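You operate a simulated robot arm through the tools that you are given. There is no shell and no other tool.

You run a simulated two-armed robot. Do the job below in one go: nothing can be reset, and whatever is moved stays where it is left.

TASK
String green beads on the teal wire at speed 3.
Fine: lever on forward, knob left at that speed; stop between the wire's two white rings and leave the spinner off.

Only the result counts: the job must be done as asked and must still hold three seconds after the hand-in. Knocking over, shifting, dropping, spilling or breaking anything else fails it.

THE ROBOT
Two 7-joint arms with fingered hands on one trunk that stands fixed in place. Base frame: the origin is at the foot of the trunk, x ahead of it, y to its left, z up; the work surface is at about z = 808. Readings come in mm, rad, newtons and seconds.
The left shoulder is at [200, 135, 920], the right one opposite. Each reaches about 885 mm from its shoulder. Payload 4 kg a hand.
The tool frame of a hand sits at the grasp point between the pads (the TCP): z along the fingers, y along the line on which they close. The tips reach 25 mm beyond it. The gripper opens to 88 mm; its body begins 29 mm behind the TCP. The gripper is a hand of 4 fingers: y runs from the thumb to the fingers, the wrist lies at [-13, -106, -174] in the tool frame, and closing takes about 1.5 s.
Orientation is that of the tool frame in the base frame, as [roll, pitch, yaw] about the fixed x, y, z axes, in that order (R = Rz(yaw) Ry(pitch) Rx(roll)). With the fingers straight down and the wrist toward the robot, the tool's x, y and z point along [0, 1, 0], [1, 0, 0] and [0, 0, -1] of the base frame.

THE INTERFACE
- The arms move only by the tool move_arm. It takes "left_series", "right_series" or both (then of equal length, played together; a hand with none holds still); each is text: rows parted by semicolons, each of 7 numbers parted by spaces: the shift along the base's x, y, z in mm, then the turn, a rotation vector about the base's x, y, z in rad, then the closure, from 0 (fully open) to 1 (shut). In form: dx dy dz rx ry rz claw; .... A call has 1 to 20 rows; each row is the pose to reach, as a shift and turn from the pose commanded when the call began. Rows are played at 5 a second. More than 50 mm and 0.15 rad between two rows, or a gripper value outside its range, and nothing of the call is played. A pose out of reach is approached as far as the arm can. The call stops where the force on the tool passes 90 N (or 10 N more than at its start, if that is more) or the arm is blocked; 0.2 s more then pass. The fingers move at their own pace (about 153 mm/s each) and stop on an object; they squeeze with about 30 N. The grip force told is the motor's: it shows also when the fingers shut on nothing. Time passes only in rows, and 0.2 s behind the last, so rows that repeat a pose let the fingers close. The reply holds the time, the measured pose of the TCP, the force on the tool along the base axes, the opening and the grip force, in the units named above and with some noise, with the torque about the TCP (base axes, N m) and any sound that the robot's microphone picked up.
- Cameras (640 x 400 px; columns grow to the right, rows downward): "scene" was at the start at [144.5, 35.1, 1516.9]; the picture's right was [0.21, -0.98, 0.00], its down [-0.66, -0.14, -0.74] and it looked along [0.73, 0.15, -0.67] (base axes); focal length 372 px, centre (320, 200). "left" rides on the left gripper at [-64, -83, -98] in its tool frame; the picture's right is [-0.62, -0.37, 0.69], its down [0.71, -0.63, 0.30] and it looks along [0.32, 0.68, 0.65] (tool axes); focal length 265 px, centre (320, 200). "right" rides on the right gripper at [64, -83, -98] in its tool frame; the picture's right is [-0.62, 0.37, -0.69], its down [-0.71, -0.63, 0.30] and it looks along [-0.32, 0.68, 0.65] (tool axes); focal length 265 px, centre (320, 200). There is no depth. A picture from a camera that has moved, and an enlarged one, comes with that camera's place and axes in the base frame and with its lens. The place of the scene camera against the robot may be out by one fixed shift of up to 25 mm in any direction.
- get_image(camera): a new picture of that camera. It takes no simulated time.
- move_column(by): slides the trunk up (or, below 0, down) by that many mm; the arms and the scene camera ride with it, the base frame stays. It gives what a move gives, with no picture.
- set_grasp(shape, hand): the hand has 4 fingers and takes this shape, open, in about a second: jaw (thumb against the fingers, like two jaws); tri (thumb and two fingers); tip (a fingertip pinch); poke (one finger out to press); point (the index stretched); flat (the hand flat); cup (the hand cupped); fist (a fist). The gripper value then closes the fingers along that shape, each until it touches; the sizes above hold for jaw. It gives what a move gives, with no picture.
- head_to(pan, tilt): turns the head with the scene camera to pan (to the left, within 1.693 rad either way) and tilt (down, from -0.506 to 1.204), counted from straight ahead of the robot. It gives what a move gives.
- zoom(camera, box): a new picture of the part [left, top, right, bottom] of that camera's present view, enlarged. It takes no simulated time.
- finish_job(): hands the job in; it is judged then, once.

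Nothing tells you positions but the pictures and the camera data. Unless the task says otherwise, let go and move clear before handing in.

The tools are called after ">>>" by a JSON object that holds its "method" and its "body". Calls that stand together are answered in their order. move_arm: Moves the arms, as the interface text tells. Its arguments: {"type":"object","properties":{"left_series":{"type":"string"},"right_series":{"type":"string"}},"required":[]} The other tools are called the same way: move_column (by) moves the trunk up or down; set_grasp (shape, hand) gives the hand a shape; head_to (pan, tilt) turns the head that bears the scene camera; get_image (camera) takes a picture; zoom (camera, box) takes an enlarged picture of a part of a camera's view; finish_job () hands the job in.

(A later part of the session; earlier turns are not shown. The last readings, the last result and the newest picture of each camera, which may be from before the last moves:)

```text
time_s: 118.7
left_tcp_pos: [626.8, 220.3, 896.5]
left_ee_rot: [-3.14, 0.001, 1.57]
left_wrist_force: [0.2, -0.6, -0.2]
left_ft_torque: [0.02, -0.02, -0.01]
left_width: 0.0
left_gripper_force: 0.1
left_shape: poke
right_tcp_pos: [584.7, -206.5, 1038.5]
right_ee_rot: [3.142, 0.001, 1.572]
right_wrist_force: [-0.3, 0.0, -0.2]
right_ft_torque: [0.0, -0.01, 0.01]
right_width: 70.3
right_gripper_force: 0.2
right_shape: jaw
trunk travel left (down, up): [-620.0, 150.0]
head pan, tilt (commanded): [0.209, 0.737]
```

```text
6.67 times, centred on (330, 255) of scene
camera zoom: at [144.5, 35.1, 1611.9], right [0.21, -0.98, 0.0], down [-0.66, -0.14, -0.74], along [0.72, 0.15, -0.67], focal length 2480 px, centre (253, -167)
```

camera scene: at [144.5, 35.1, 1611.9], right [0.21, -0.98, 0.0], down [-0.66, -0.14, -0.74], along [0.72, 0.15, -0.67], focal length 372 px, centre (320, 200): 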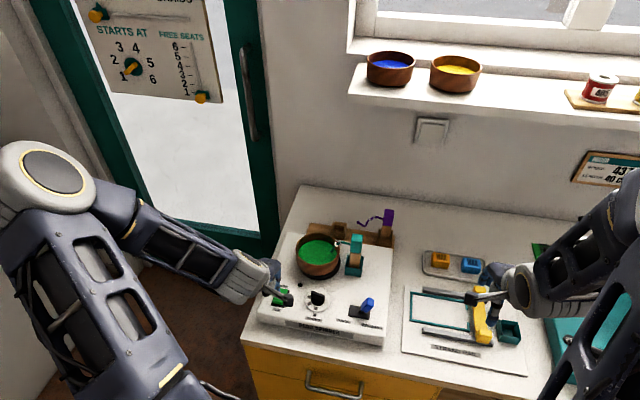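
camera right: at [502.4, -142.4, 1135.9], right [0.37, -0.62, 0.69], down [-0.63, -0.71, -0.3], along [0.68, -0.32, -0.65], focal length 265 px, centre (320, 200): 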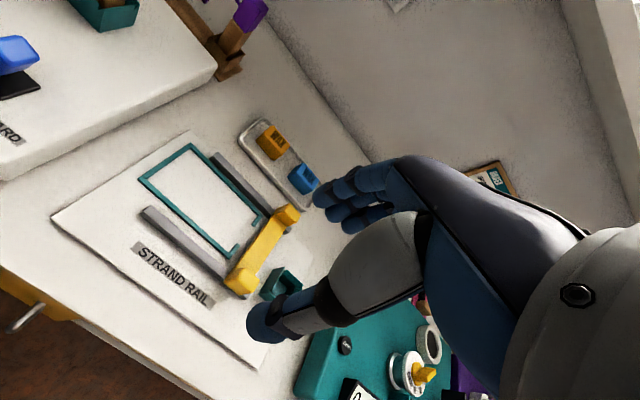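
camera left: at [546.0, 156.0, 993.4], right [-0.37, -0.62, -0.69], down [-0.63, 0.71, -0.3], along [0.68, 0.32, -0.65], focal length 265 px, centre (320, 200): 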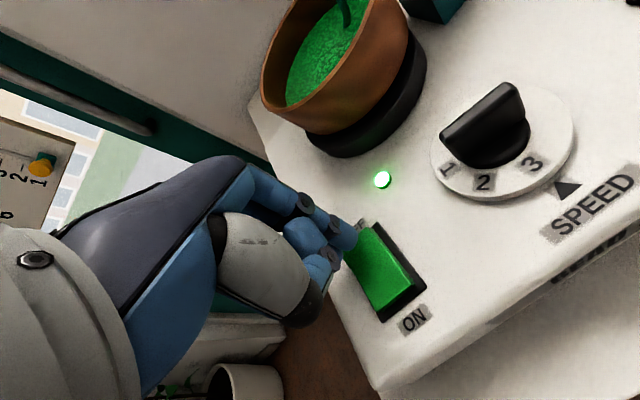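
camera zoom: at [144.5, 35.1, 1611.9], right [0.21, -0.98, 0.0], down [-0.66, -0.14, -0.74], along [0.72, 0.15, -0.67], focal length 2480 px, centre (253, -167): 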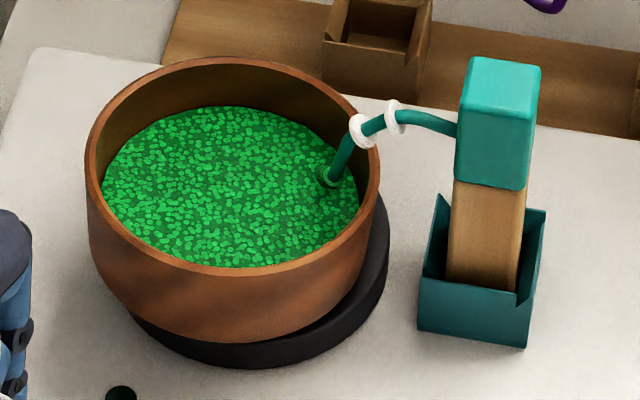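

The spinner is off, and the bowl sits about 7 mm off the turntable axis. I'll bring the right hand's camera over for a close look at the bead stack and the bowl seating.

>>> {"method": "move_arm", "body": {"right_series": "10 20 20 0 0 0 0.2; 25 55 40 0 0 0 0.2; 45 95 42 0 0 0 0.2; 65 135 42 0 0 0 0.2; 85 175 42 0 0 0 0.2; 105 210 42 0 0 0 0.2; 115 226 42 0 0 0 0.2; 115 226 42 0 0 0 0.2"}}

>>> {"method": "get_image", "body": {"camera": "right"}}

>>> {"method": "get_image", "body": {"camera": "scene"}}

```text
time_s: 120.5
left_tcp_pos: [627.7, 220.1, 895.7]
left_ee_rot: [-3.141, 0.0, 1.571]
left_wrist_force: [-0.3, -0.7, 0.6]
left_ft_torque: [0.04, 0.0, 0.0]
left_width: 0.1
left_gripper_force: 0.1
left_shape: poke
right_tcp_pos: [700.5, 16.7, 1080.1]
right_ee_rot: [-3.14, -0.002, 1.57]
right_wrist_force: [0.5, 0.5, 0.1]
right_ft_torque: [-0.04, -0.01, 0.0]
right_width: 70.4
right_gripper_force: 0.0
right_shape: jaw
trunk travel left (down, up): [-620.0, 150.0]
head pan, tilt (commanded): [0.209, 0.737]
```

```text
taken
camera right: at [617.9, 81.0, 1177.9], right [0.37, -0.62, 0.69], down [-0.63, -0.71, -0.3], along [0.68, -0.32, -0.65], focal length 265 px, centre (320, 200)
```

right: 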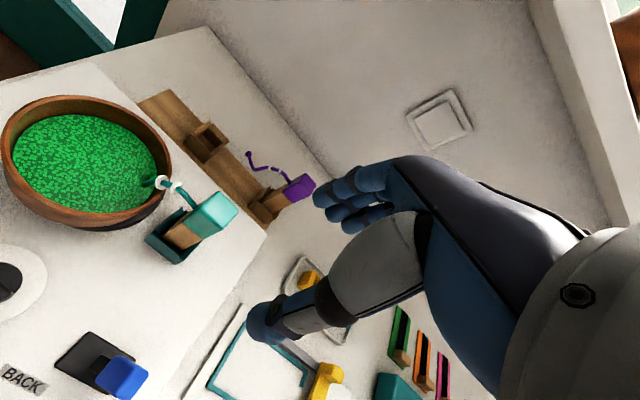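

```text
taken
camera scene: at [144.5, 35.1, 1611.9], right [0.21, -0.98, 0.0], down [-0.66, -0.14, -0.74], along [0.72, 0.15, -0.67], focal length 372 px, centre (320, 200)
```

scene: 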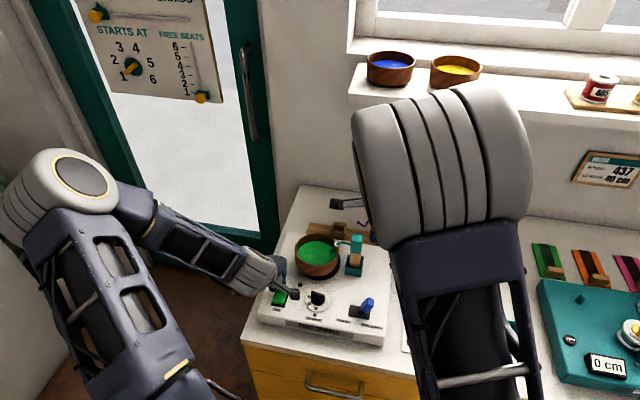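

>>> {"method": "zoom", "body": {"camera": "right", "box": [135, 165, 195, 205]}}

>>> {"method": "zoom", "body": {"camera": "right", "box": [0, 80, 200, 260]}}

>>> {"method": "zoom", "body": {"camera": "scene", "box": [290, 225, 350, 285]}}

```text
10.00 times, centred on (165, 185) of right
camera zoom: at [617.9, 81.0, 1177.9], right [0.37, -0.62, 0.69], down [-0.63, -0.71, -0.3], along [0.68, -0.32, -0.65], focal length 2654 px, centre (1870, 350)
```

zoom: 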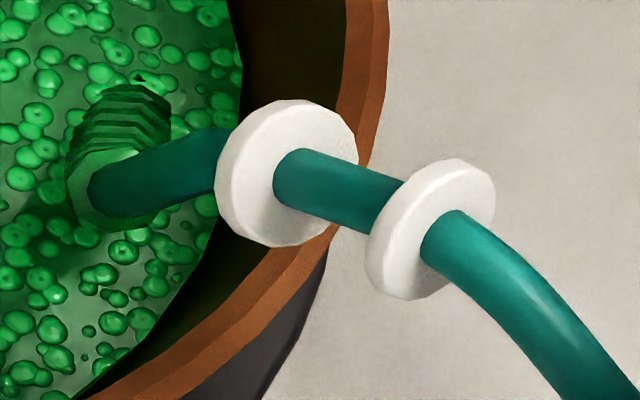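

```text
2.22 times, centred on (100, 170) of right
camera zoom: at [617.9, 81.0, 1177.9], right [0.37, -0.62, 0.69], down [-0.63, -0.71, -0.3], along [0.68, -0.32, -0.65], focal length 590 px, centre (809, 267)
```

zoom: 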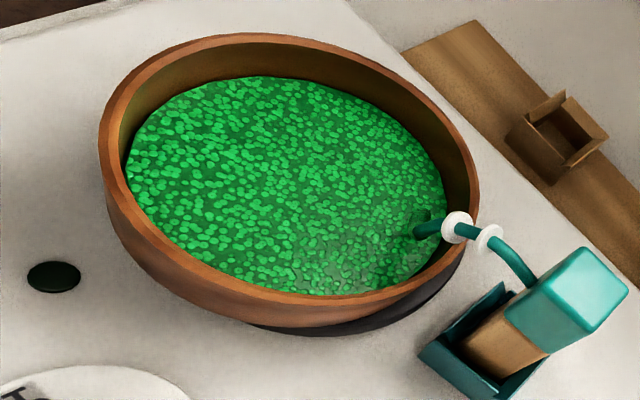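

```text
6.67 times, centred on (320, 255) of scene
camera zoom: at [144.5, 35.1, 1611.9], right [0.21, -0.98, 0.0], down [-0.66, -0.14, -0.74], along [0.72, 0.15, -0.67], focal length 2480 px, centre (320, -167)
```

zoom: 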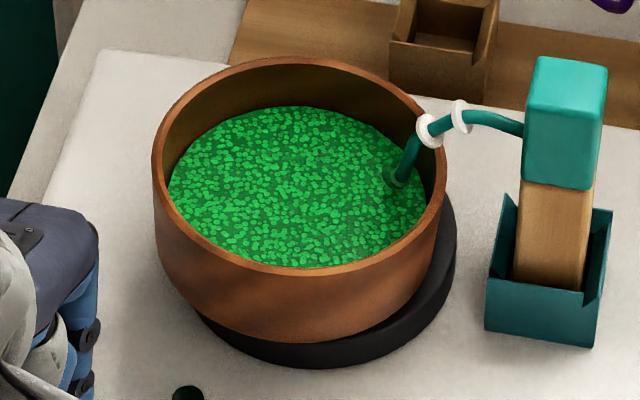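

The close-up shows bead rings stacking on the wire. It's advancing slowly, at roughly 1–2 mm/s, rather than stalling, and the bowl's offset is a constant 7 mm. The right camera now gives a clear view. I'll switch on again and return to hover over OFF.

>>> {"method": "move_arm", "body": {"left_series": "-16 0 2 0 0 0 0; -31.5 0 0 0 0 0 0; -31.5 0 -6 0 0 0 0; -31.5 0 -10 0 0 0 0; -31.5 0 -10 0 0 0 0; -31.5 0 0 0 0 0 0; -10 0 1 0 0 0 0; 0 0 0 0 0 0 0"}}

>>> {"method": "zoom", "body": {"camera": "right", "box": [135, 165, 195, 205]}}

>>> {"method": "zoom", "body": {"camera": "scene", "box": [250, 225, 370, 315]}}

```text
time_s: 122.3
left_tcp_pos: [628.4, 221.2, 896.1]
left_ee_rot: [3.14, 0.001, 1.571]
left_wrist_force: [0.8, -0.1, -0.5]
left_ft_torque: [0.03, -0.01, -0.02]
left_width: 0.0
left_gripper_force: 0.0
left_shape: poke
right_tcp_pos: [699.7, 16.8, 1081.0]
right_ee_rot: [-3.141, -0.001, 1.572]
right_wrist_force: [1.4, 0.6, 0.0]
right_ft_torque: [0.01, 0.0, -0.02]
right_width: 70.4
right_gripper_force: 0.1
right_shape: jaw
trunk travel left (down, up): [-620.0, 150.0]
head pan, tilt (commanded): [0.209, 0.737]
```

```text
10.00 times, centred on (165, 185) of right
camera zoom: at [617.6, 80.8, 1177.8], right [0.37, -0.62, 0.69], down [-0.63, -0.72, -0.3], along [0.68, -0.32, -0.65], focal length 2654 px, centre (1870, 350)
```

zoom: 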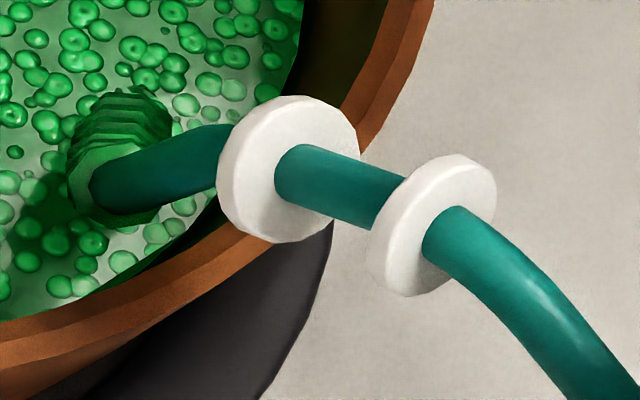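

```text
4.44 times, centred on (310, 270) of scene
camera zoom: at [144.4, 35.2, 1611.9], right [0.21, -0.98, 0.0], down [-0.66, -0.14, -0.74], along [0.73, 0.15, -0.67], focal length 1653 px, centre (364, -111)
```

zoom: 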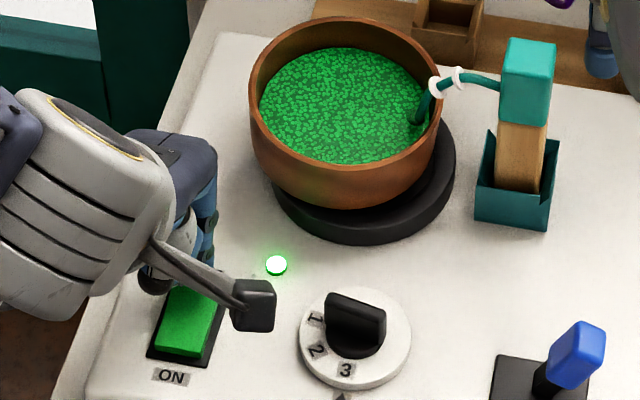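

The bowl's offset is creeping outward as it spins, so I'll switch off again now and recentre the bowl before continuing.

>>> {"method": "move_arm", "body": {"left_series": "0 0 -7 0 0 0 0; 0 0 -10 0 0 0 0; 0 0 0 0 0 0 0; 0 0 10 0 0 0 0"}}

>>> {"method": "zoom", "body": {"camera": "scene", "box": [250, 225, 370, 315]}}

>>> {"method": "zoom", "body": {"camera": "right", "box": [0, 80, 200, 260]}}

>>> {"method": "zoom", "body": {"camera": "right", "box": [135, 165, 195, 205]}}

```text
time_s: 123.3
left_tcp_pos: [628.6, 219.8, 905.8]
left_ee_rot: [3.141, 0.001, 1.571]
left_wrist_force: [-0.1, 0.7, -0.4]
left_ft_torque: [-0.02, 0.0, -0.03]
left_width: 0.0
left_gripper_force: 0.1
left_shape: poke
right_tcp_pos: [701.7, 16.5, 1079.8]
right_ee_rot: [3.14, -0.001, 1.574]
right_wrist_force: [-1.4, -0.8, 0.0]
right_ft_torque: [0.04, 0.0, -0.01]
right_width: 70.3
right_gripper_force: 0.0
right_shape: jaw
trunk travel left (down, up): [-620.0, 150.0]
head pan, tilt (commanded): [0.209, 0.737]
```

```text
4.44 times, centred on (310, 270) of scene
camera zoom: at [144.6, 35.2, 1611.8], right [0.21, -0.98, 0.0], down [-0.66, -0.14, -0.74], along [0.72, 0.15, -0.67], focal length 1653 px, centre (364, -111)
```

zoom: 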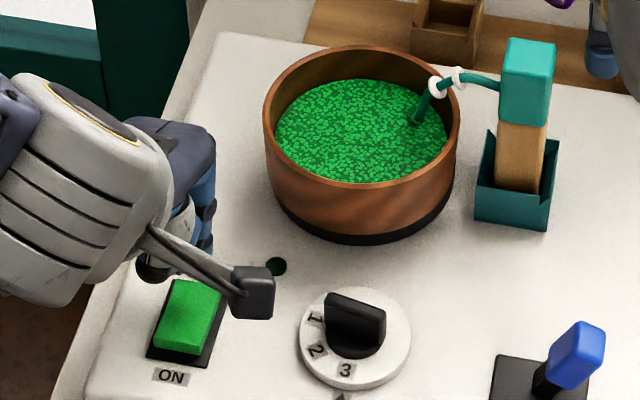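

```text
2.22 times, centred on (100, 170) of right
camera zoom: at [617.8, 80.8, 1177.8], right [0.37, -0.62, 0.69], down [-0.63, -0.71, -0.3], along [0.68, -0.32, -0.65], focal length 590 px, centre (809, 267)
```

zoom: 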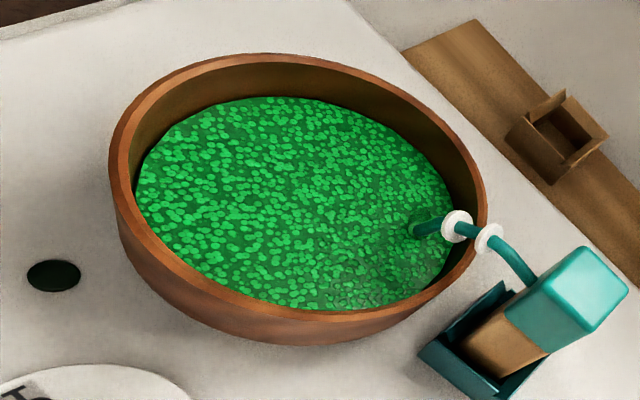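

```text
10.00 times, centred on (165, 185) of right
camera zoom: at [617.8, 80.8, 1177.8], right [0.37, -0.62, 0.69], down [-0.63, -0.71, -0.3], along [0.68, -0.32, -0.65], focal length 2654 px, centre (1870, 350)
```

zoom: 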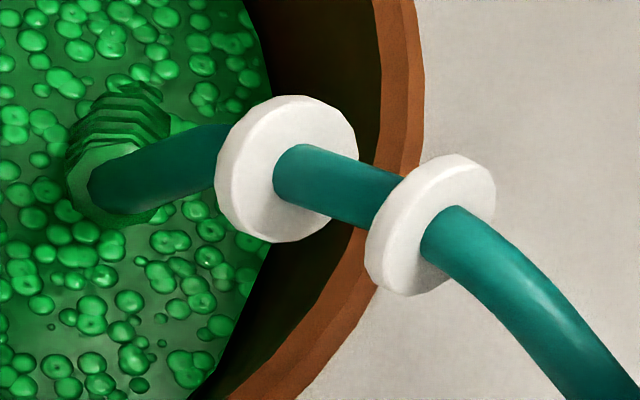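

It's off again, and the stack didn't grow while the bowl was far off-centre, so recentring matters. The bowl centre is now about 12 mm toward the robot from the axis. I'll use the left index finger to push it gently in +x at the rim.

>>> {"method": "move_arm", "body": {"left_series": "-5 -8 20 0 0 0 0; -10 -25 45 0 0 0 0; -14 -45 55 0 0 0 0; -16 -60 55 0 0 0 0; -16 -62 40 0 0 0 0; -16 -62 26 0 0 0 0; -16 -62 26 0 0 0 0"}}

>>> {"method": "get_image", "body": {"camera": "left"}}

>>> {"method": "zoom", "body": {"camera": "scene", "box": [250, 225, 370, 315]}}

>>> {"method": "get_image", "body": {"camera": "right"}}

```text
time_s: 124.9
left_tcp_pos: [612.0, 159.8, 931.9]
left_ee_rot: [-3.141, 0.0, 1.57]
left_wrist_force: [0.2, 0.2, 0.9]
left_ft_torque: [0.01, 0.02, -0.01]
left_width: 0.0
left_gripper_force: 0.1
left_shape: poke
right_tcp_pos: [701.9, 16.8, 1079.7]
right_ee_rot: [3.141, 0.001, 1.572]
right_wrist_force: [0.1, -0.2, -0.7]
right_ft_torque: [0.0, -0.03, 0.03]
right_width: 70.3
right_gripper_force: 0.1
right_shape: jaw
trunk travel left (down, up): [-620.0, 150.0]
head pan, tilt (commanded): [0.209, 0.737]
```

```text
taken
camera left: at [529.6, 95.7, 1030.4], right [-0.37, -0.62, -0.69], down [-0.63, 0.71, -0.3], along [0.68, 0.32, -0.65], focal length 265 px, centre (320, 200)
```

left: 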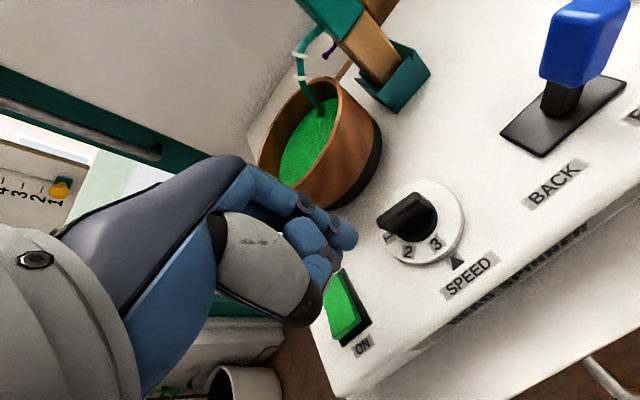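

```text
4.44 times, centred on (310, 270) of scene
camera zoom: at [144.5, 35.1, 1611.9], right [0.21, -0.98, 0.0], down [-0.66, -0.14, -0.74], along [0.73, 0.15, -0.67], focal length 1653 px, centre (364, -111)
```

zoom: 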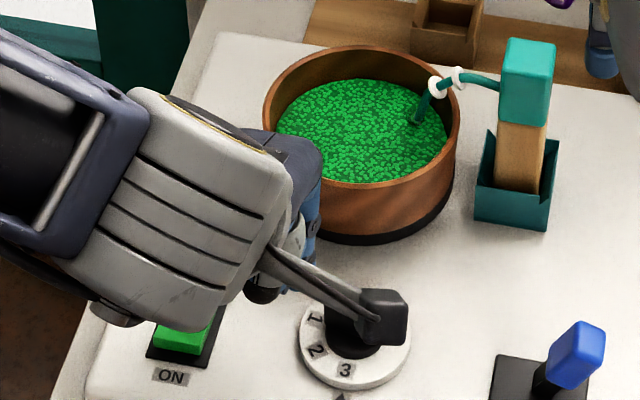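

```text
taken
camera right: at [617.7, 80.7, 1177.8], right [0.37, -0.62, 0.69], down [-0.63, -0.71, -0.3], along [0.68, -0.32, -0.65], focal length 265 px, centre (320, 200)
```

right: 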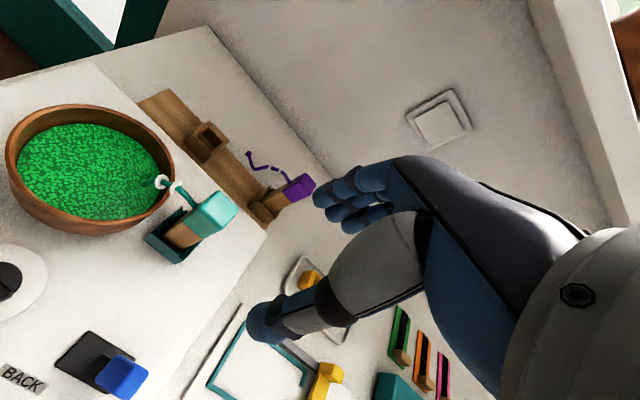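

>>> {"method": "zoom", "body": {"camera": "left", "box": [240, 60, 400, 220]}}

>>> {"method": "zoom", "body": {"camera": "right", "box": [0, 90, 180, 250]}}

```text
2.50 times, centred on (320, 140) of left
camera zoom: at [529.6, 95.7, 1030.4], right [-0.37, -0.62, -0.69], down [-0.63, 0.71, -0.3], along [0.68, 0.32, -0.65], focal length 664 px, centre (320, 350)
```

zoom: 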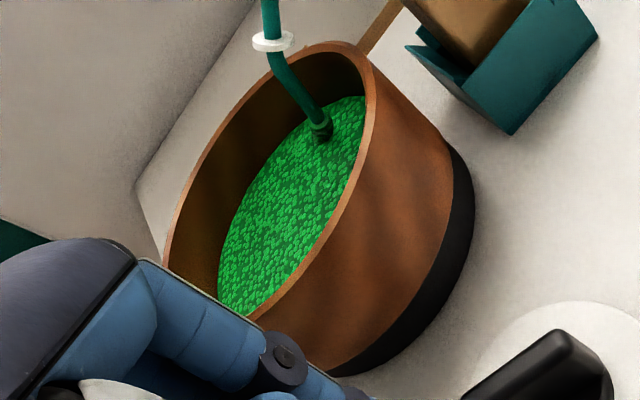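

```text
2.50 times, centred on (90, 170) of right
camera zoom: at [617.7, 80.7, 1177.8], right [0.37, -0.62, 0.69], down [-0.63, -0.71, -0.3], along [0.68, -0.32, -0.65], focal length 664 px, centre (895, 275)
```

zoom: 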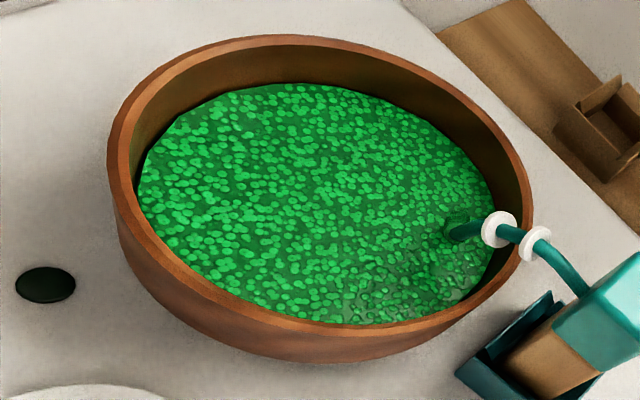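

I'll now advance the finger in +x in small steps toward the bowl's near rim, watching force and position.

>>> {"method": "move_arm", "body": {"left_series": "8 0 0 0 0 0 0; 16 0 0 0 0 0 0; 22 0 0 0 0 0 0; 22 0 0 0 0 0 0"}}

>>> {"method": "zoom", "body": {"camera": "scene", "box": [250, 225, 370, 315]}}

>>> {"method": "zoom", "body": {"camera": "left", "box": [240, 80, 400, 260]}}

```text
time_s: 125.9
left_tcp_pos: [634.9, 159.8, 931.4]
left_ee_rot: [-3.141, 0.003, 1.571]
left_wrist_force: [0.7, -0.5, 0.1]
left_ft_torque: [0.02, -0.04, -0.02]
left_width: 0.0
left_gripper_force: 0.1
left_shape: poke
right_tcp_pos: [701.3, 16.7, 1079.8]
right_ee_rot: [3.141, 0.0, 1.573]
right_wrist_force: [-0.3, -1.1, -0.3]
right_ft_torque: [-0.03, -0.04, -0.01]
right_width: 70.3
right_gripper_force: 0.0
right_shape: jaw
trunk travel left (down, up): [-620.0, 150.0]
head pan, tilt (commanded): [0.209, 0.737]
```

```text
4.44 times, centred on (310, 270) of scene
camera zoom: at [144.5, 35.1, 1611.9], right [0.21, -0.98, 0.0], down [-0.66, -0.14, -0.74], along [0.72, 0.15, -0.67], focal length 1653 px, centre (364, -111)
```

zoom: 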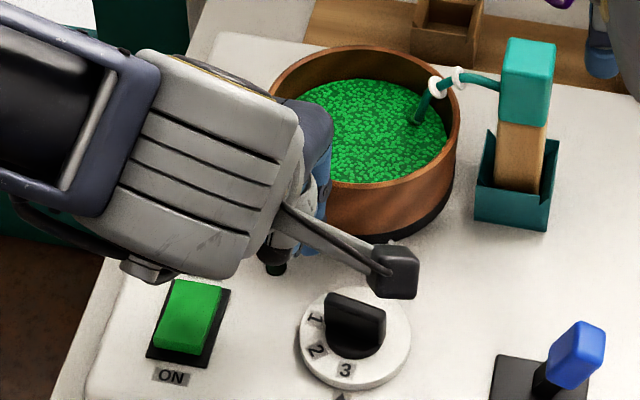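

```text
2.22 times, centred on (320, 170) of left
camera zoom: at [552.1, 95.4, 1030.1], right [-0.37, -0.62, -0.69], down [-0.63, 0.71, -0.3], along [0.68, 0.32, -0.65], focal length 590 px, centre (320, 267)
```

zoom: 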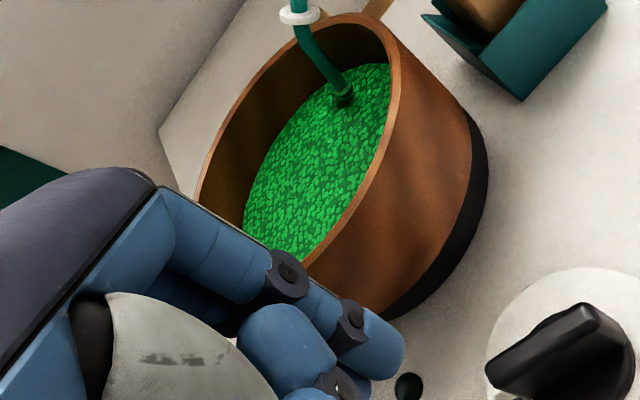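

>>> {"method": "move_arm", "body": {"left_series": "3 0 0 0 0 0 0; 6 0 0 0 0 0 0; 6 0 0 0 0 0 0"}}

>>> {"method": "zoom", "body": {"camera": "right", "box": [0, 90, 180, 250]}}

>>> {"method": "zoom", "body": {"camera": "left", "box": [240, 80, 400, 260]}}

```text
time_s: 126.7
left_tcp_pos: [640.7, 159.8, 930.9]
left_ee_rot: [3.141, 0.0, 1.572]
left_wrist_force: [0.4, 0.6, -0.1]
left_ft_torque: [0.0, 0.02, -0.02]
left_width: 0.0
left_gripper_force: 0.0
left_shape: poke
right_tcp_pos: [700.6, 16.3, 1079.0]
right_ee_rot: [3.141, 0.001, 1.574]
right_wrist_force: [0.2, -0.1, -0.1]
right_ft_torque: [0.0, 0.0, 0.0]
right_width: 70.3
right_gripper_force: 0.1
right_shape: jaw
trunk travel left (down, up): [-620.0, 150.0]
head pan, tilt (commanded): [0.209, 0.737]
```

```text
2.50 times, centred on (90, 170) of right
camera zoom: at [617.7, 80.7, 1177.8], right [0.37, -0.62, 0.69], down [-0.63, -0.72, -0.3], along [0.68, -0.32, -0.65], focal length 664 px, centre (895, 275)
```

zoom: 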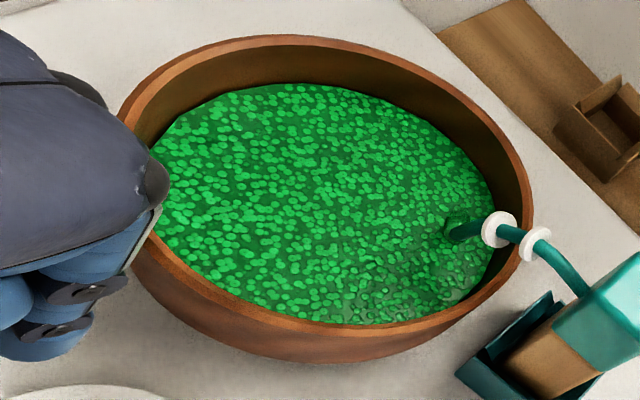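

```text
2.22 times, centred on (320, 170) of left
camera zoom: at [557.9, 95.1, 1030.2], right [-0.37, -0.62, -0.69], down [-0.63, 0.71, -0.3], along [0.68, 0.32, -0.65], focal length 590 px, centre (320, 267)
```

zoom: 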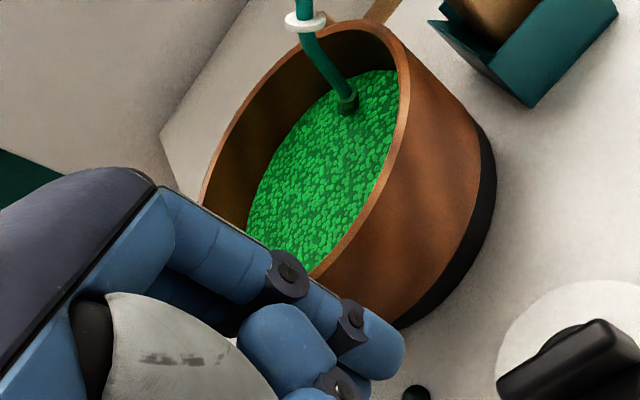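

>>> {"method": "move_arm", "body": {"left_series": "3 0 0 0 0 0 0; 6 0 0 0 0 0 0; 6 0 0 0 0 0 0"}}

>>> {"method": "zoom", "body": {"camera": "right", "box": [0, 90, 180, 250]}}

```text
time_s: 127.5
left_tcp_pos: [646.1, 158.7, 932.0]
left_ee_rot: [-3.142, -0.001, 1.568]
left_wrist_force: [0.4, -0.5, 1.2]
left_ft_torque: [-0.01, 0.01, 0.01]
left_width: 0.0
left_gripper_force: 0.1
left_shape: poke
right_tcp_pos: [701.3, 16.0, 1079.8]
right_ee_rot: [3.141, 0.0, 1.572]
right_wrist_force: [0.3, 0.0, 0.2]
right_ft_torque: [-0.02, -0.01, -0.02]
right_width: 70.3
right_gripper_force: 0.0
right_shape: jaw
trunk travel left (down, up): [-620.0, 150.0]
head pan, tilt (commanded): [0.209, 0.737]
```

```text
2.50 times, centred on (90, 170) of right
camera zoom: at [617.7, 80.7, 1177.8], right [0.37, -0.62, 0.69], down [-0.63, -0.71, -0.3], along [0.68, -0.32, -0.65], focal length 664 px, centre (895, 275)
```

zoom: 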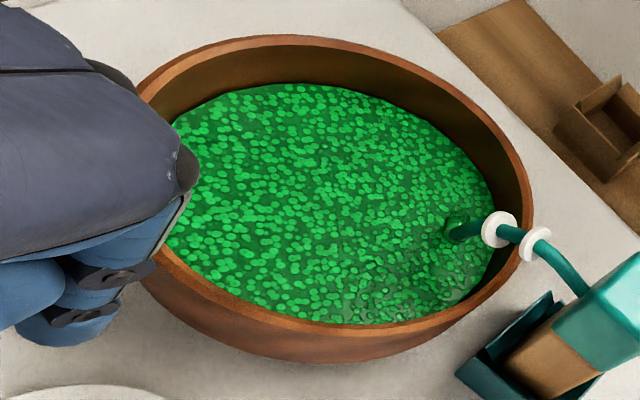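

>>> {"method": "move_arm", "body": {"left_series": "3 0 0 0 0 0 0; 6 0 0 0 0 0 0; 6 0 0 0 0 0 0"}}

>>> {"method": "zoom", "body": {"camera": "right", "box": [0, 90, 180, 250]}}

```text
time_s: 128.3
left_tcp_pos: [652.2, 158.8, 933.0]
left_ee_rot: [3.141, 0.0, 1.572]
left_wrist_force: [0.7, -0.3, -0.2]
left_ft_torque: [0.03, -0.02, -0.03]
left_width: 0.1
left_gripper_force: 0.0
left_shape: poke
right_tcp_pos: [700.1, 16.1, 1080.3]
right_ee_rot: [-3.141, 0.0, 1.573]
right_wrist_force: [-0.6, -0.7, -0.2]
right_ft_torque: [0.0, -0.01, -0.01]
right_width: 70.6
right_gripper_force: 0.1
right_shape: jaw
trunk travel left (down, up): [-620.0, 150.0]
head pan, tilt (commanded): [0.209, 0.737]
```

```text
2.50 times, centred on (90, 170) of right
camera zoom: at [617.7, 80.7, 1177.8], right [0.37, -0.62, 0.69], down [-0.63, -0.71, -0.3], along [0.68, -0.32, -0.65], focal length 664 px, centre (895, 275)
```

zoom: 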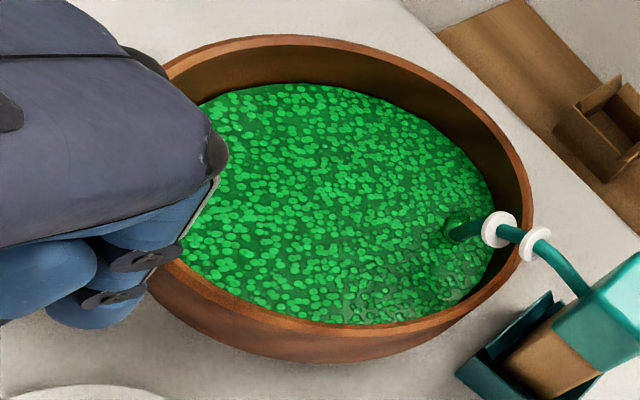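

>>> {"method": "move_arm", "body": {"left_series": "2 0 0 0 0 0 0; 4 0 0 0 0 0 0; 4 0 0 0 0 0 0"}}

>>> {"method": "zoom", "body": {"camera": "right", "box": [0, 90, 180, 250]}}

>>> {"method": "zoom", "body": {"camera": "left", "box": [240, 80, 400, 260]}}

```text
time_s: 129.1
left_tcp_pos: [656.6, 158.7, 931.1]
left_ee_rot: [-3.141, 0.0, 1.57]
left_wrist_force: [-1.3, 0.1, 0.2]
left_ft_torque: [-0.03, 0.04, 0.03]
left_width: 0.0
left_gripper_force: 0.1
left_shape: poke
right_tcp_pos: [700.5, 15.9, 1080.6]
right_ee_rot: [3.141, 0.0, 1.571]
right_wrist_force: [-0.3, 0.3, -0.5]
right_ft_torque: [-0.02, 0.03, -0.02]
right_width: 70.2
right_gripper_force: 0.0
right_shape: jaw
trunk travel left (down, up): [-620.0, 150.0]
head pan, tilt (commanded): [0.209, 0.737]
```

```text
2.50 times, centred on (90, 170) of right
camera zoom: at [617.7, 80.7, 1177.8], right [0.37, -0.62, 0.69], down [-0.63, -0.71, -0.3], along [0.68, -0.32, -0.65], focal length 664 px, centre (895, 275)
```

zoom: 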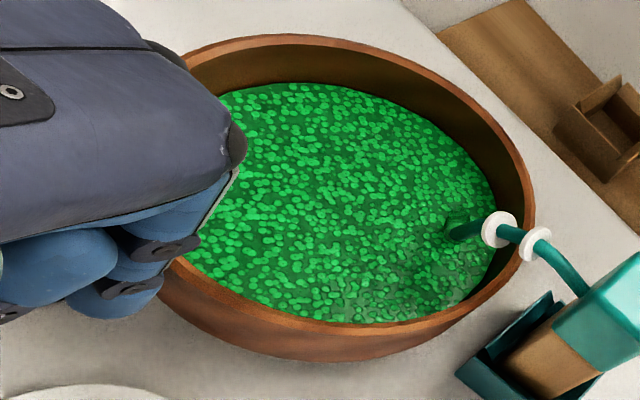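

```text
2.22 times, centred on (320, 170) of left
camera zoom: at [573.9, 94.9, 1030.6], right [-0.37, -0.62, -0.69], down [-0.63, 0.71, -0.3], along [0.68, 0.32, -0.65], focal length 590 px, centre (320, 267)
```

zoom: 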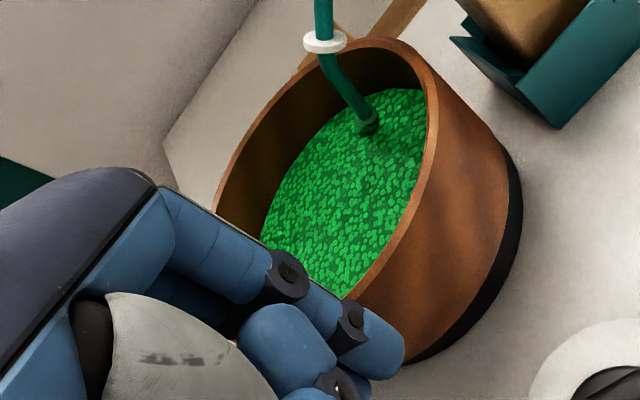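

Contact: the bowl is starting to move. I'll push about 5 mm more and re-measure.

>>> {"method": "move_arm", "body": {"left_series": "1.5 0 0 0 0 0 0; 3 0 0 0 0 0 0; 5 0 0 0 0 0 0; 5 0 0 0 0 0 0"}}

>>> {"method": "zoom", "body": {"camera": "right", "box": [0, 90, 180, 250]}}

>>> {"method": "zoom", "body": {"camera": "scene", "box": [250, 225, 370, 315]}}

```text
time_s: 130.1
left_tcp_pos: [661.0, 159.5, 931.1]
left_ee_rot: [-3.141, 0.0, 1.571]
left_wrist_force: [-0.8, 0.9, 0.4]
left_ft_torque: [0.0, 0.0, 0.0]
left_width: 0.0
left_gripper_force: 0.1
left_shape: poke
right_tcp_pos: [700.6, 17.6, 1078.6]
right_ee_rot: [-3.141, 0.001, 1.572]
right_wrist_force: [0.3, 0.1, 0.4]
right_ft_torque: [0.03, 0.01, 0.0]
right_width: 70.3
right_gripper_force: 0.1
right_shape: jaw
trunk travel left (down, up): [-620.0, 150.0]
head pan, tilt (commanded): [0.209, 0.737]
```

```text
2.50 times, centred on (90, 170) of right
camera zoom: at [617.7, 80.7, 1177.8], right [0.37, -0.62, 0.69], down [-0.63, -0.71, -0.3], along [0.68, -0.32, -0.65], focal length 664 px, centre (895, 275)
```

zoom: 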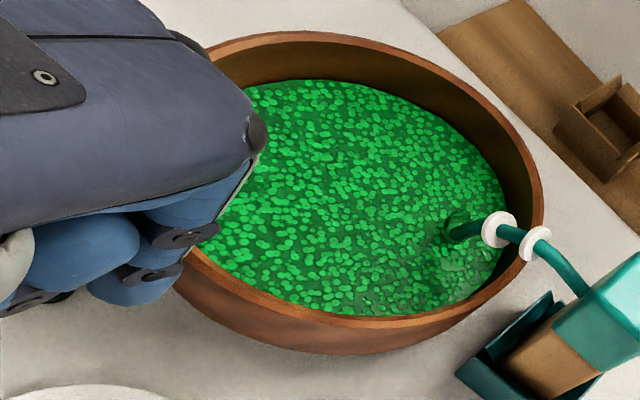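

```text
4.44 times, centred on (310, 270) of scene
camera zoom: at [144.5, 35.2, 1611.9], right [0.21, -0.98, 0.0], down [-0.66, -0.14, -0.74], along [0.73, 0.15, -0.67], focal length 1653 px, centre (364, -111)
```

zoom: 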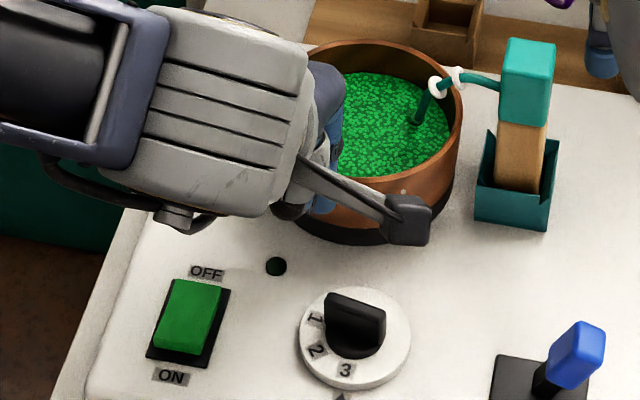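

The bowl slides easily at about 1 N. I'll push 5 mm more.

>>> {"method": "move_arm", "body": {"left_series": "2 0 0 0 0 0 0; 4 0 0 0 0 0 0; 5 0 0 0 0 0 0; 5 0 0 0 0 0 0"}}

>>> {"method": "move_arm", "body": {"left_series": "-6 2 0 0 0 0 0; -20 8 2 0 0 0 0; -40 20 10 0 0 0 0; -55 45 20 0 0 0 0; -60 70 20 0 0 0 0; -60 70 20 0 0 0 0"}}

>>> {"method": "zoom", "body": {"camera": "right", "box": [0, 90, 180, 250]}}

>>> {"method": "zoom", "body": {"camera": "scene", "box": [250, 225, 370, 315]}}

```text
time_s: 131.1
left_tcp_pos: [666.2, 159.0, 931.8]
left_ee_rot: [3.141, 0.001, 1.57]
left_wrist_force: [-0.4, 0.6, 0.5]
left_ft_torque: [-0.01, 0.04, 0.02]
left_width: 0.3
left_gripper_force: 0.1
left_shape: poke
right_tcp_pos: [700.9, 16.2, 1079.5]
right_ee_rot: [3.14, -0.001, 1.572]
right_wrist_force: [0.5, 0.5, -0.5]
right_ft_torque: [-0.01, -0.02, 0.03]
right_width: 70.3
right_gripper_force: 0.1
right_shape: jaw
trunk travel left (down, up): [-620.0, 150.0]
head pan, tilt (commanded): [0.209, 0.737]
```

```text
time_s: 132.5
left_tcp_pos: [604.8, 228.3, 951.0]
left_ee_rot: [-3.141, -0.001, 1.572]
left_wrist_force: [0.1, -0.3, 0.1]
left_ft_torque: [-0.02, 0.03, 0.02]
left_width: 0.2
left_gripper_force: 0.0
left_shape: poke
right_tcp_pos: [701.0, 16.7, 1079.9]
right_ee_rot: [-3.14, 0.001, 1.573]
right_wrist_force: [-0.6, 0.5, -0.8]
right_ft_torque: [0.01, -0.01, -0.03]
right_width: 70.2
right_gripper_force: 0.1
right_shape: jaw
trunk travel left (down, up): [-620.0, 150.0]
head pan, tilt (commanded): [0.209, 0.737]
```

```text
2.50 times, centred on (90, 170) of right
camera zoom: at [617.8, 80.7, 1177.8], right [0.37, -0.62, 0.69], down [-0.63, -0.71, -0.3], along [0.68, -0.32, -0.65], focal length 664 px, centre (895, 275)
```

zoom: 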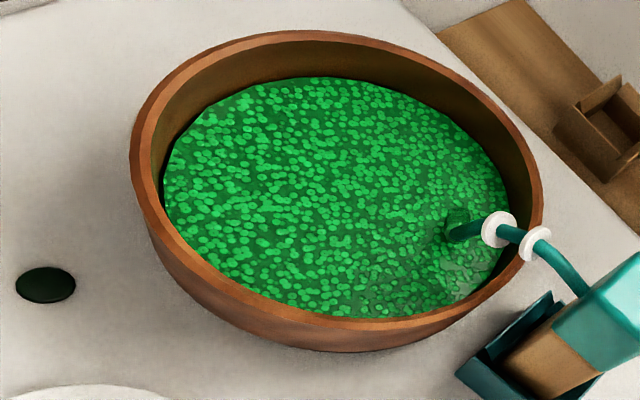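

```text
4.44 times, centred on (310, 270) of scene
camera zoom: at [144.5, 35.1, 1611.9], right [0.21, -0.98, 0.0], down [-0.66, -0.14, -0.74], along [0.72, 0.15, -0.67], focal length 1653 px, centre (364, -111)
```

zoom: 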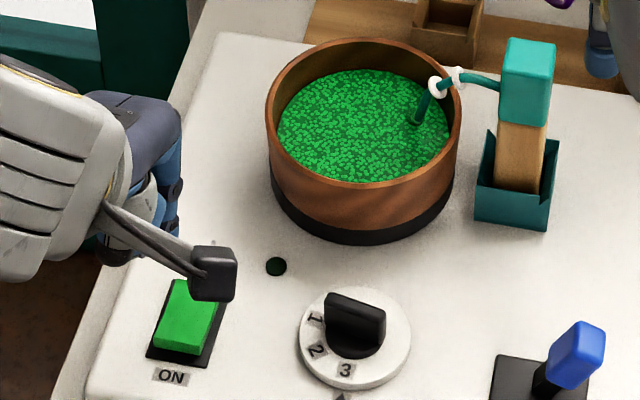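

The bowl moved and then stopped, as if it dropped into the turntable's recess. I'll check its centring closely.

>>> {"method": "zoom", "body": {"camera": "scene", "box": [290, 230, 350, 290]}}

>>> {"method": "get_image", "body": {"camera": "left"}}

>>> {"method": "zoom", "body": {"camera": "right", "box": [20, 160, 180, 250]}}

```text
6.67 times, centred on (320, 260) of scene
camera zoom: at [144.5, 35.1, 1611.9], right [0.21, -0.98, 0.0], down [-0.66, -0.14, -0.74], along [0.72, 0.15, -0.67], focal length 2480 px, centre (320, -200)
```

zoom: 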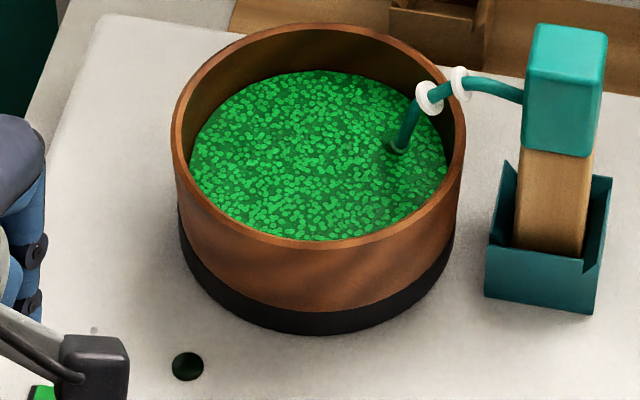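

```text
taken
camera left: at [522.7, 164.1, 1049.7], right [-0.37, -0.62, -0.69], down [-0.63, 0.71, -0.3], along [0.68, 0.32, -0.65], focal length 265 px, centre (320, 200)
```

left: 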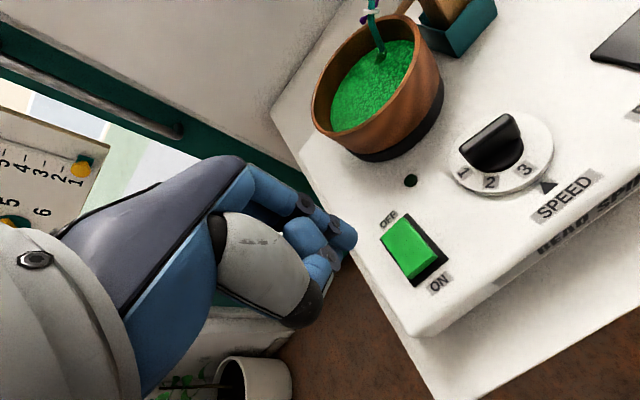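

```text
4.00 times, centred on (100, 205) of right
camera zoom: at [617.8, 80.7, 1177.8], right [0.37, -0.62, 0.69], down [-0.63, -0.71, -0.3], along [0.68, -0.32, -0.65], focal length 1062 px, centre (1200, 180)
```

zoom: 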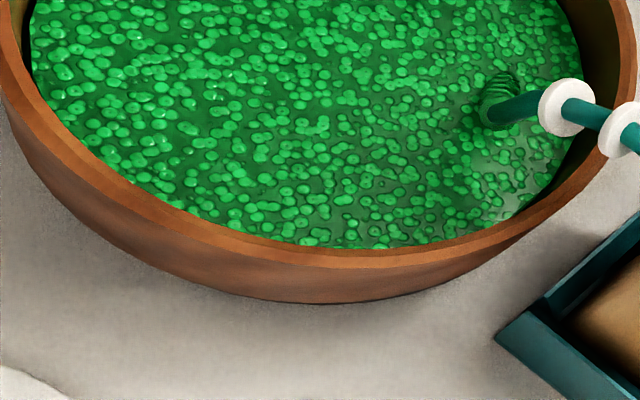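

The bowl is now concentric with the turntable and sits flush on it. I'll switch on again and return to hover over OFF.

>>> {"method": "move_arm", "body": {"left_series": "-5 -4 -20 0 0 0 0; -9.4 -8.2 -45 0 0 0 0; -9.4 -8.2 -55 0 0 0 0; -9.4 -8.2 -61 0 0 0 0; -9.4 -8.2 -65.5 0 0 0 0; -9.4 -8.2 -65.5 0 0 0 0; -9.4 -8.2 -55 0 0 0 0; 8 -8.2 -54 0 0 0 0; 22 -8.2 -55 0 0 0 0"}}

>>> {"method": "zoom", "body": {"camera": "right", "box": [135, 165, 195, 205]}}

>>> {"method": "zoom", "body": {"camera": "scene", "box": [250, 225, 370, 315]}}

```text
time_s: 134.5
left_tcp_pos: [626.7, 220.6, 896.9]
left_ee_rot: [-3.141, 0.001, 1.572]
left_wrist_force: [0.4, -1.0, -1.1]
left_ft_torque: [-0.03, 0.0, -0.01]
left_width: 0.3
left_gripper_force: 0.0
left_shape: poke
right_tcp_pos: [700.0, 16.5, 1079.7]
right_ee_rot: [-3.141, 0.001, 1.573]
right_wrist_force: [-0.2, 0.0, -0.6]
right_ft_torque: [0.02, -0.01, 0.03]
right_width: 70.3
right_gripper_force: 0.0
right_shape: jaw
trunk travel left (down, up): [-620.0, 150.0]
head pan, tilt (commanded): [0.209, 0.737]
```

```text
10.00 times, centred on (165, 185) of right
camera zoom: at [617.6, 80.9, 1177.9], right [0.37, -0.62, 0.69], down [-0.63, -0.72, -0.3], along [0.68, -0.32, -0.65], focal length 2654 px, centre (1870, 350)
```

zoom: 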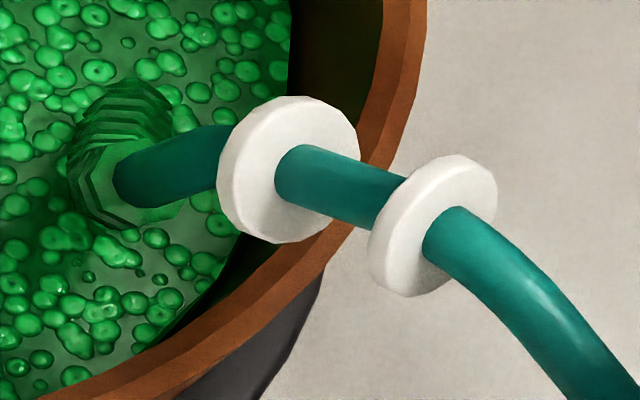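

```text
4.44 times, centred on (310, 270) of scene
camera zoom: at [144.4, 35.2, 1611.9], right [0.21, -0.98, 0.0], down [-0.66, -0.14, -0.74], along [0.73, 0.15, -0.67], focal length 1653 px, centre (364, -111)
```

zoom: 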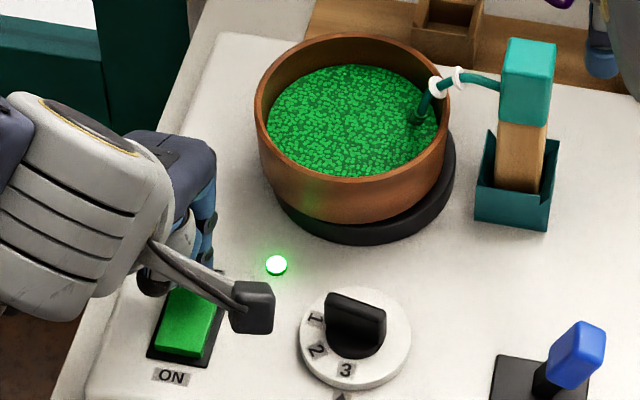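

The stack is growing again, with more rings and the front advancing along the wire. I'll continue in short steps, watching both the front and the bowl.

>>> {"method": "move_arm", "body": {"left_series": "0 0 0 0 0 0 0; 0 0 0 0 0 0 0; 0 0 0 0 0 0 0"}}

>>> {"method": "zoom", "body": {"camera": "right", "box": [135, 165, 195, 205]}}

>>> {"method": "zoom", "body": {"camera": "scene", "box": [250, 225, 370, 315]}}

```text
time_s: 135.3
left_tcp_pos: [627.3, 220.2, 897.4]
left_ee_rot: [3.141, 0.002, 1.57]
left_wrist_force: [-0.8, 0.1, 0.5]
left_ft_torque: [-0.01, -0.01, 0.01]
left_width: 0.1
left_gripper_force: 0.1
left_shape: poke
right_tcp_pos: [701.0, 16.2, 1080.0]
right_ee_rot: [-3.141, 0.0, 1.573]
right_wrist_force: [0.7, -0.7, 0.3]
right_ft_torque: [-0.03, 0.01, 0.01]
right_width: 70.2
right_gripper_force: 0.0
right_shape: jaw
trunk travel left (down, up): [-620.0, 150.0]
head pan, tilt (commanded): [0.209, 0.737]
```

```text
10.00 times, centred on (165, 185) of right
camera zoom: at [617.7, 80.7, 1177.8], right [0.37, -0.62, 0.69], down [-0.63, -0.71, -0.3], along [0.68, -0.32, -0.65], focal length 2654 px, centre (1870, 350)
```

zoom: 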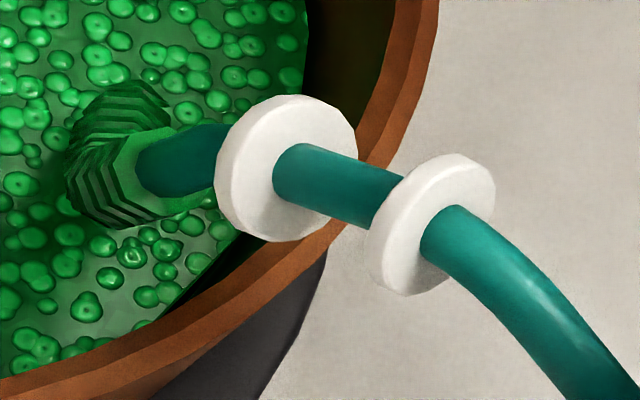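

```text
4.44 times, centred on (310, 270) of scene
camera zoom: at [144.5, 35.1, 1611.9], right [0.21, -0.98, 0.0], down [-0.66, -0.14, -0.74], along [0.72, 0.15, -0.67], focal length 1653 px, centre (364, -111)
```

zoom: 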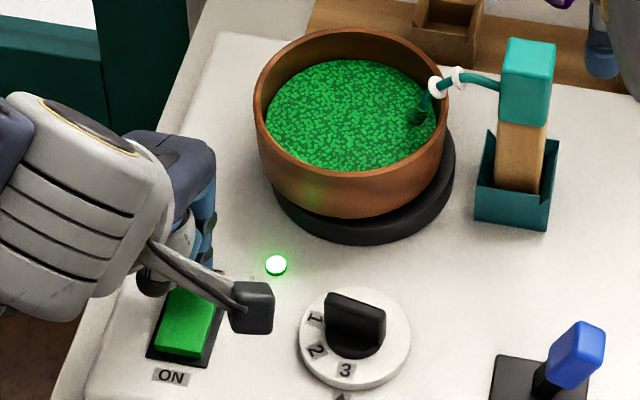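

>>> {"method": "move_arm", "body": {"left_series": "0 0 0 0 0 0 0; 0 0 0 0 0 0 0; 0 0 0 0 0 0 0; 0 0 0 0 0 0 0"}}

>>> {"method": "zoom", "body": {"camera": "right", "box": [135, 165, 195, 205]}}

>>> {"method": "zoom", "body": {"camera": "scene", "box": [250, 225, 370, 315]}}

```text
time_s: 136.3
left_tcp_pos: [626.4, 220.6, 897.0]
left_ee_rot: [-3.14, 0.0, 1.572]
left_wrist_force: [0.3, -0.1, 0.5]
left_ft_torque: [0.03, 0.01, -0.04]
left_width: 0.2
left_gripper_force: 0.0
left_shape: poke
right_tcp_pos: [700.3, 16.3, 1079.1]
right_ee_rot: [3.141, -0.001, 1.573]
right_wrist_force: [-0.3, -0.2, -0.7]
right_ft_torque: [-0.04, -0.01, 0.02]
right_width: 70.3
right_gripper_force: 0.0
right_shape: jaw
trunk travel left (down, up): [-620.0, 150.0]
head pan, tilt (commanded): [0.209, 0.737]
```

```text
10.00 times, centred on (165, 185) of right
camera zoom: at [617.7, 80.7, 1177.8], right [0.37, -0.62, 0.69], down [-0.63, -0.71, -0.3], along [0.68, -0.32, -0.65], focal length 2654 px, centre (1870, 350)
```

zoom: 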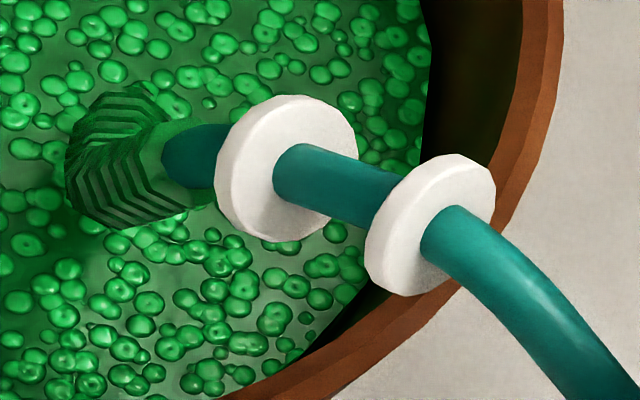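

```text
4.44 times, centred on (310, 270) of scene
camera zoom: at [144.5, 35.1, 1611.9], right [0.21, -0.98, 0.0], down [-0.66, -0.14, -0.74], along [0.72, 0.15, -0.67], focal length 1653 px, centre (364, -111)
```

zoom: 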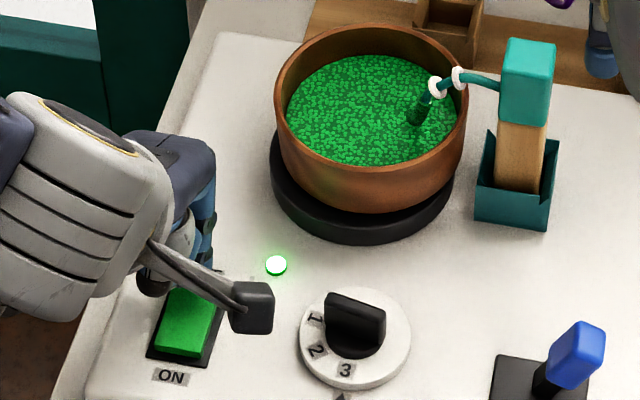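

>>> {"method": "move_arm", "body": {"left_series": "0 0 0 0 0 0 0; 0 0 0 0 0 0 0; 0 0 0 0 0 0 0; 0 0 0 0 0 0 0"}}

>>> {"method": "zoom", "body": {"camera": "right", "box": [135, 165, 195, 205]}}

>>> {"method": "zoom", "body": {"camera": "scene", "box": [250, 225, 370, 315]}}

```text
time_s: 137.3
left_tcp_pos: [626.8, 220.4, 896.7]
left_ee_rot: [-3.141, 0.0, 1.57]
left_wrist_force: [0.3, 0.1, -0.6]
left_ft_torque: [-0.04, -0.03, 0.01]
left_width: 0.3
left_gripper_force: 0.0
left_shape: poke
right_tcp_pos: [701.1, 15.9, 1079.2]
right_ee_rot: [3.141, 0.0, 1.572]
right_wrist_force: [0.4, 0.5, 0.9]
right_ft_torque: [0.01, -0.01, -0.01]
right_width: 70.3
right_gripper_force: 0.0
right_shape: jaw
trunk travel left (down, up): [-620.0, 150.0]
head pan, tilt (commanded): [0.209, 0.737]
```

```text
10.00 times, centred on (165, 185) of right
camera zoom: at [617.7, 80.7, 1177.8], right [0.37, -0.62, 0.69], down [-0.63, -0.71, -0.3], along [0.68, -0.32, -0.65], focal length 2654 px, centre (1870, 350)
```

zoom: 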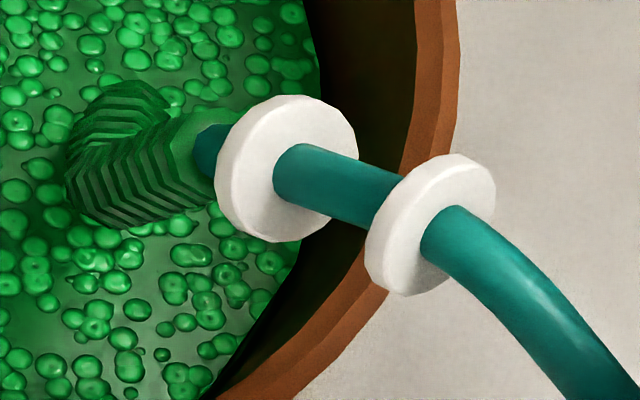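

```text
4.44 times, centred on (310, 270) of scene
camera zoom: at [144.5, 35.1, 1611.9], right [0.21, -0.98, 0.0], down [-0.66, -0.14, -0.74], along [0.72, 0.15, -0.67], focal length 1653 px, centre (364, -111)
```

zoom: 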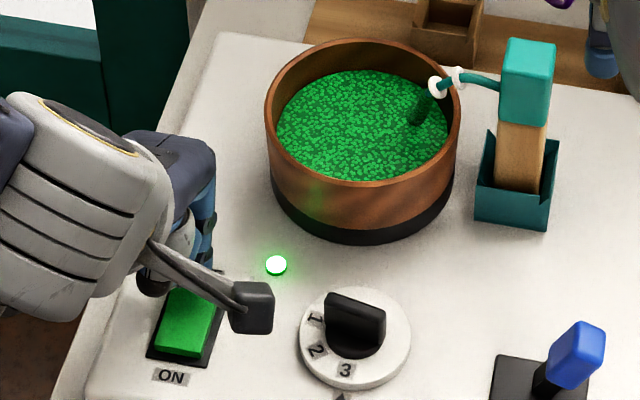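

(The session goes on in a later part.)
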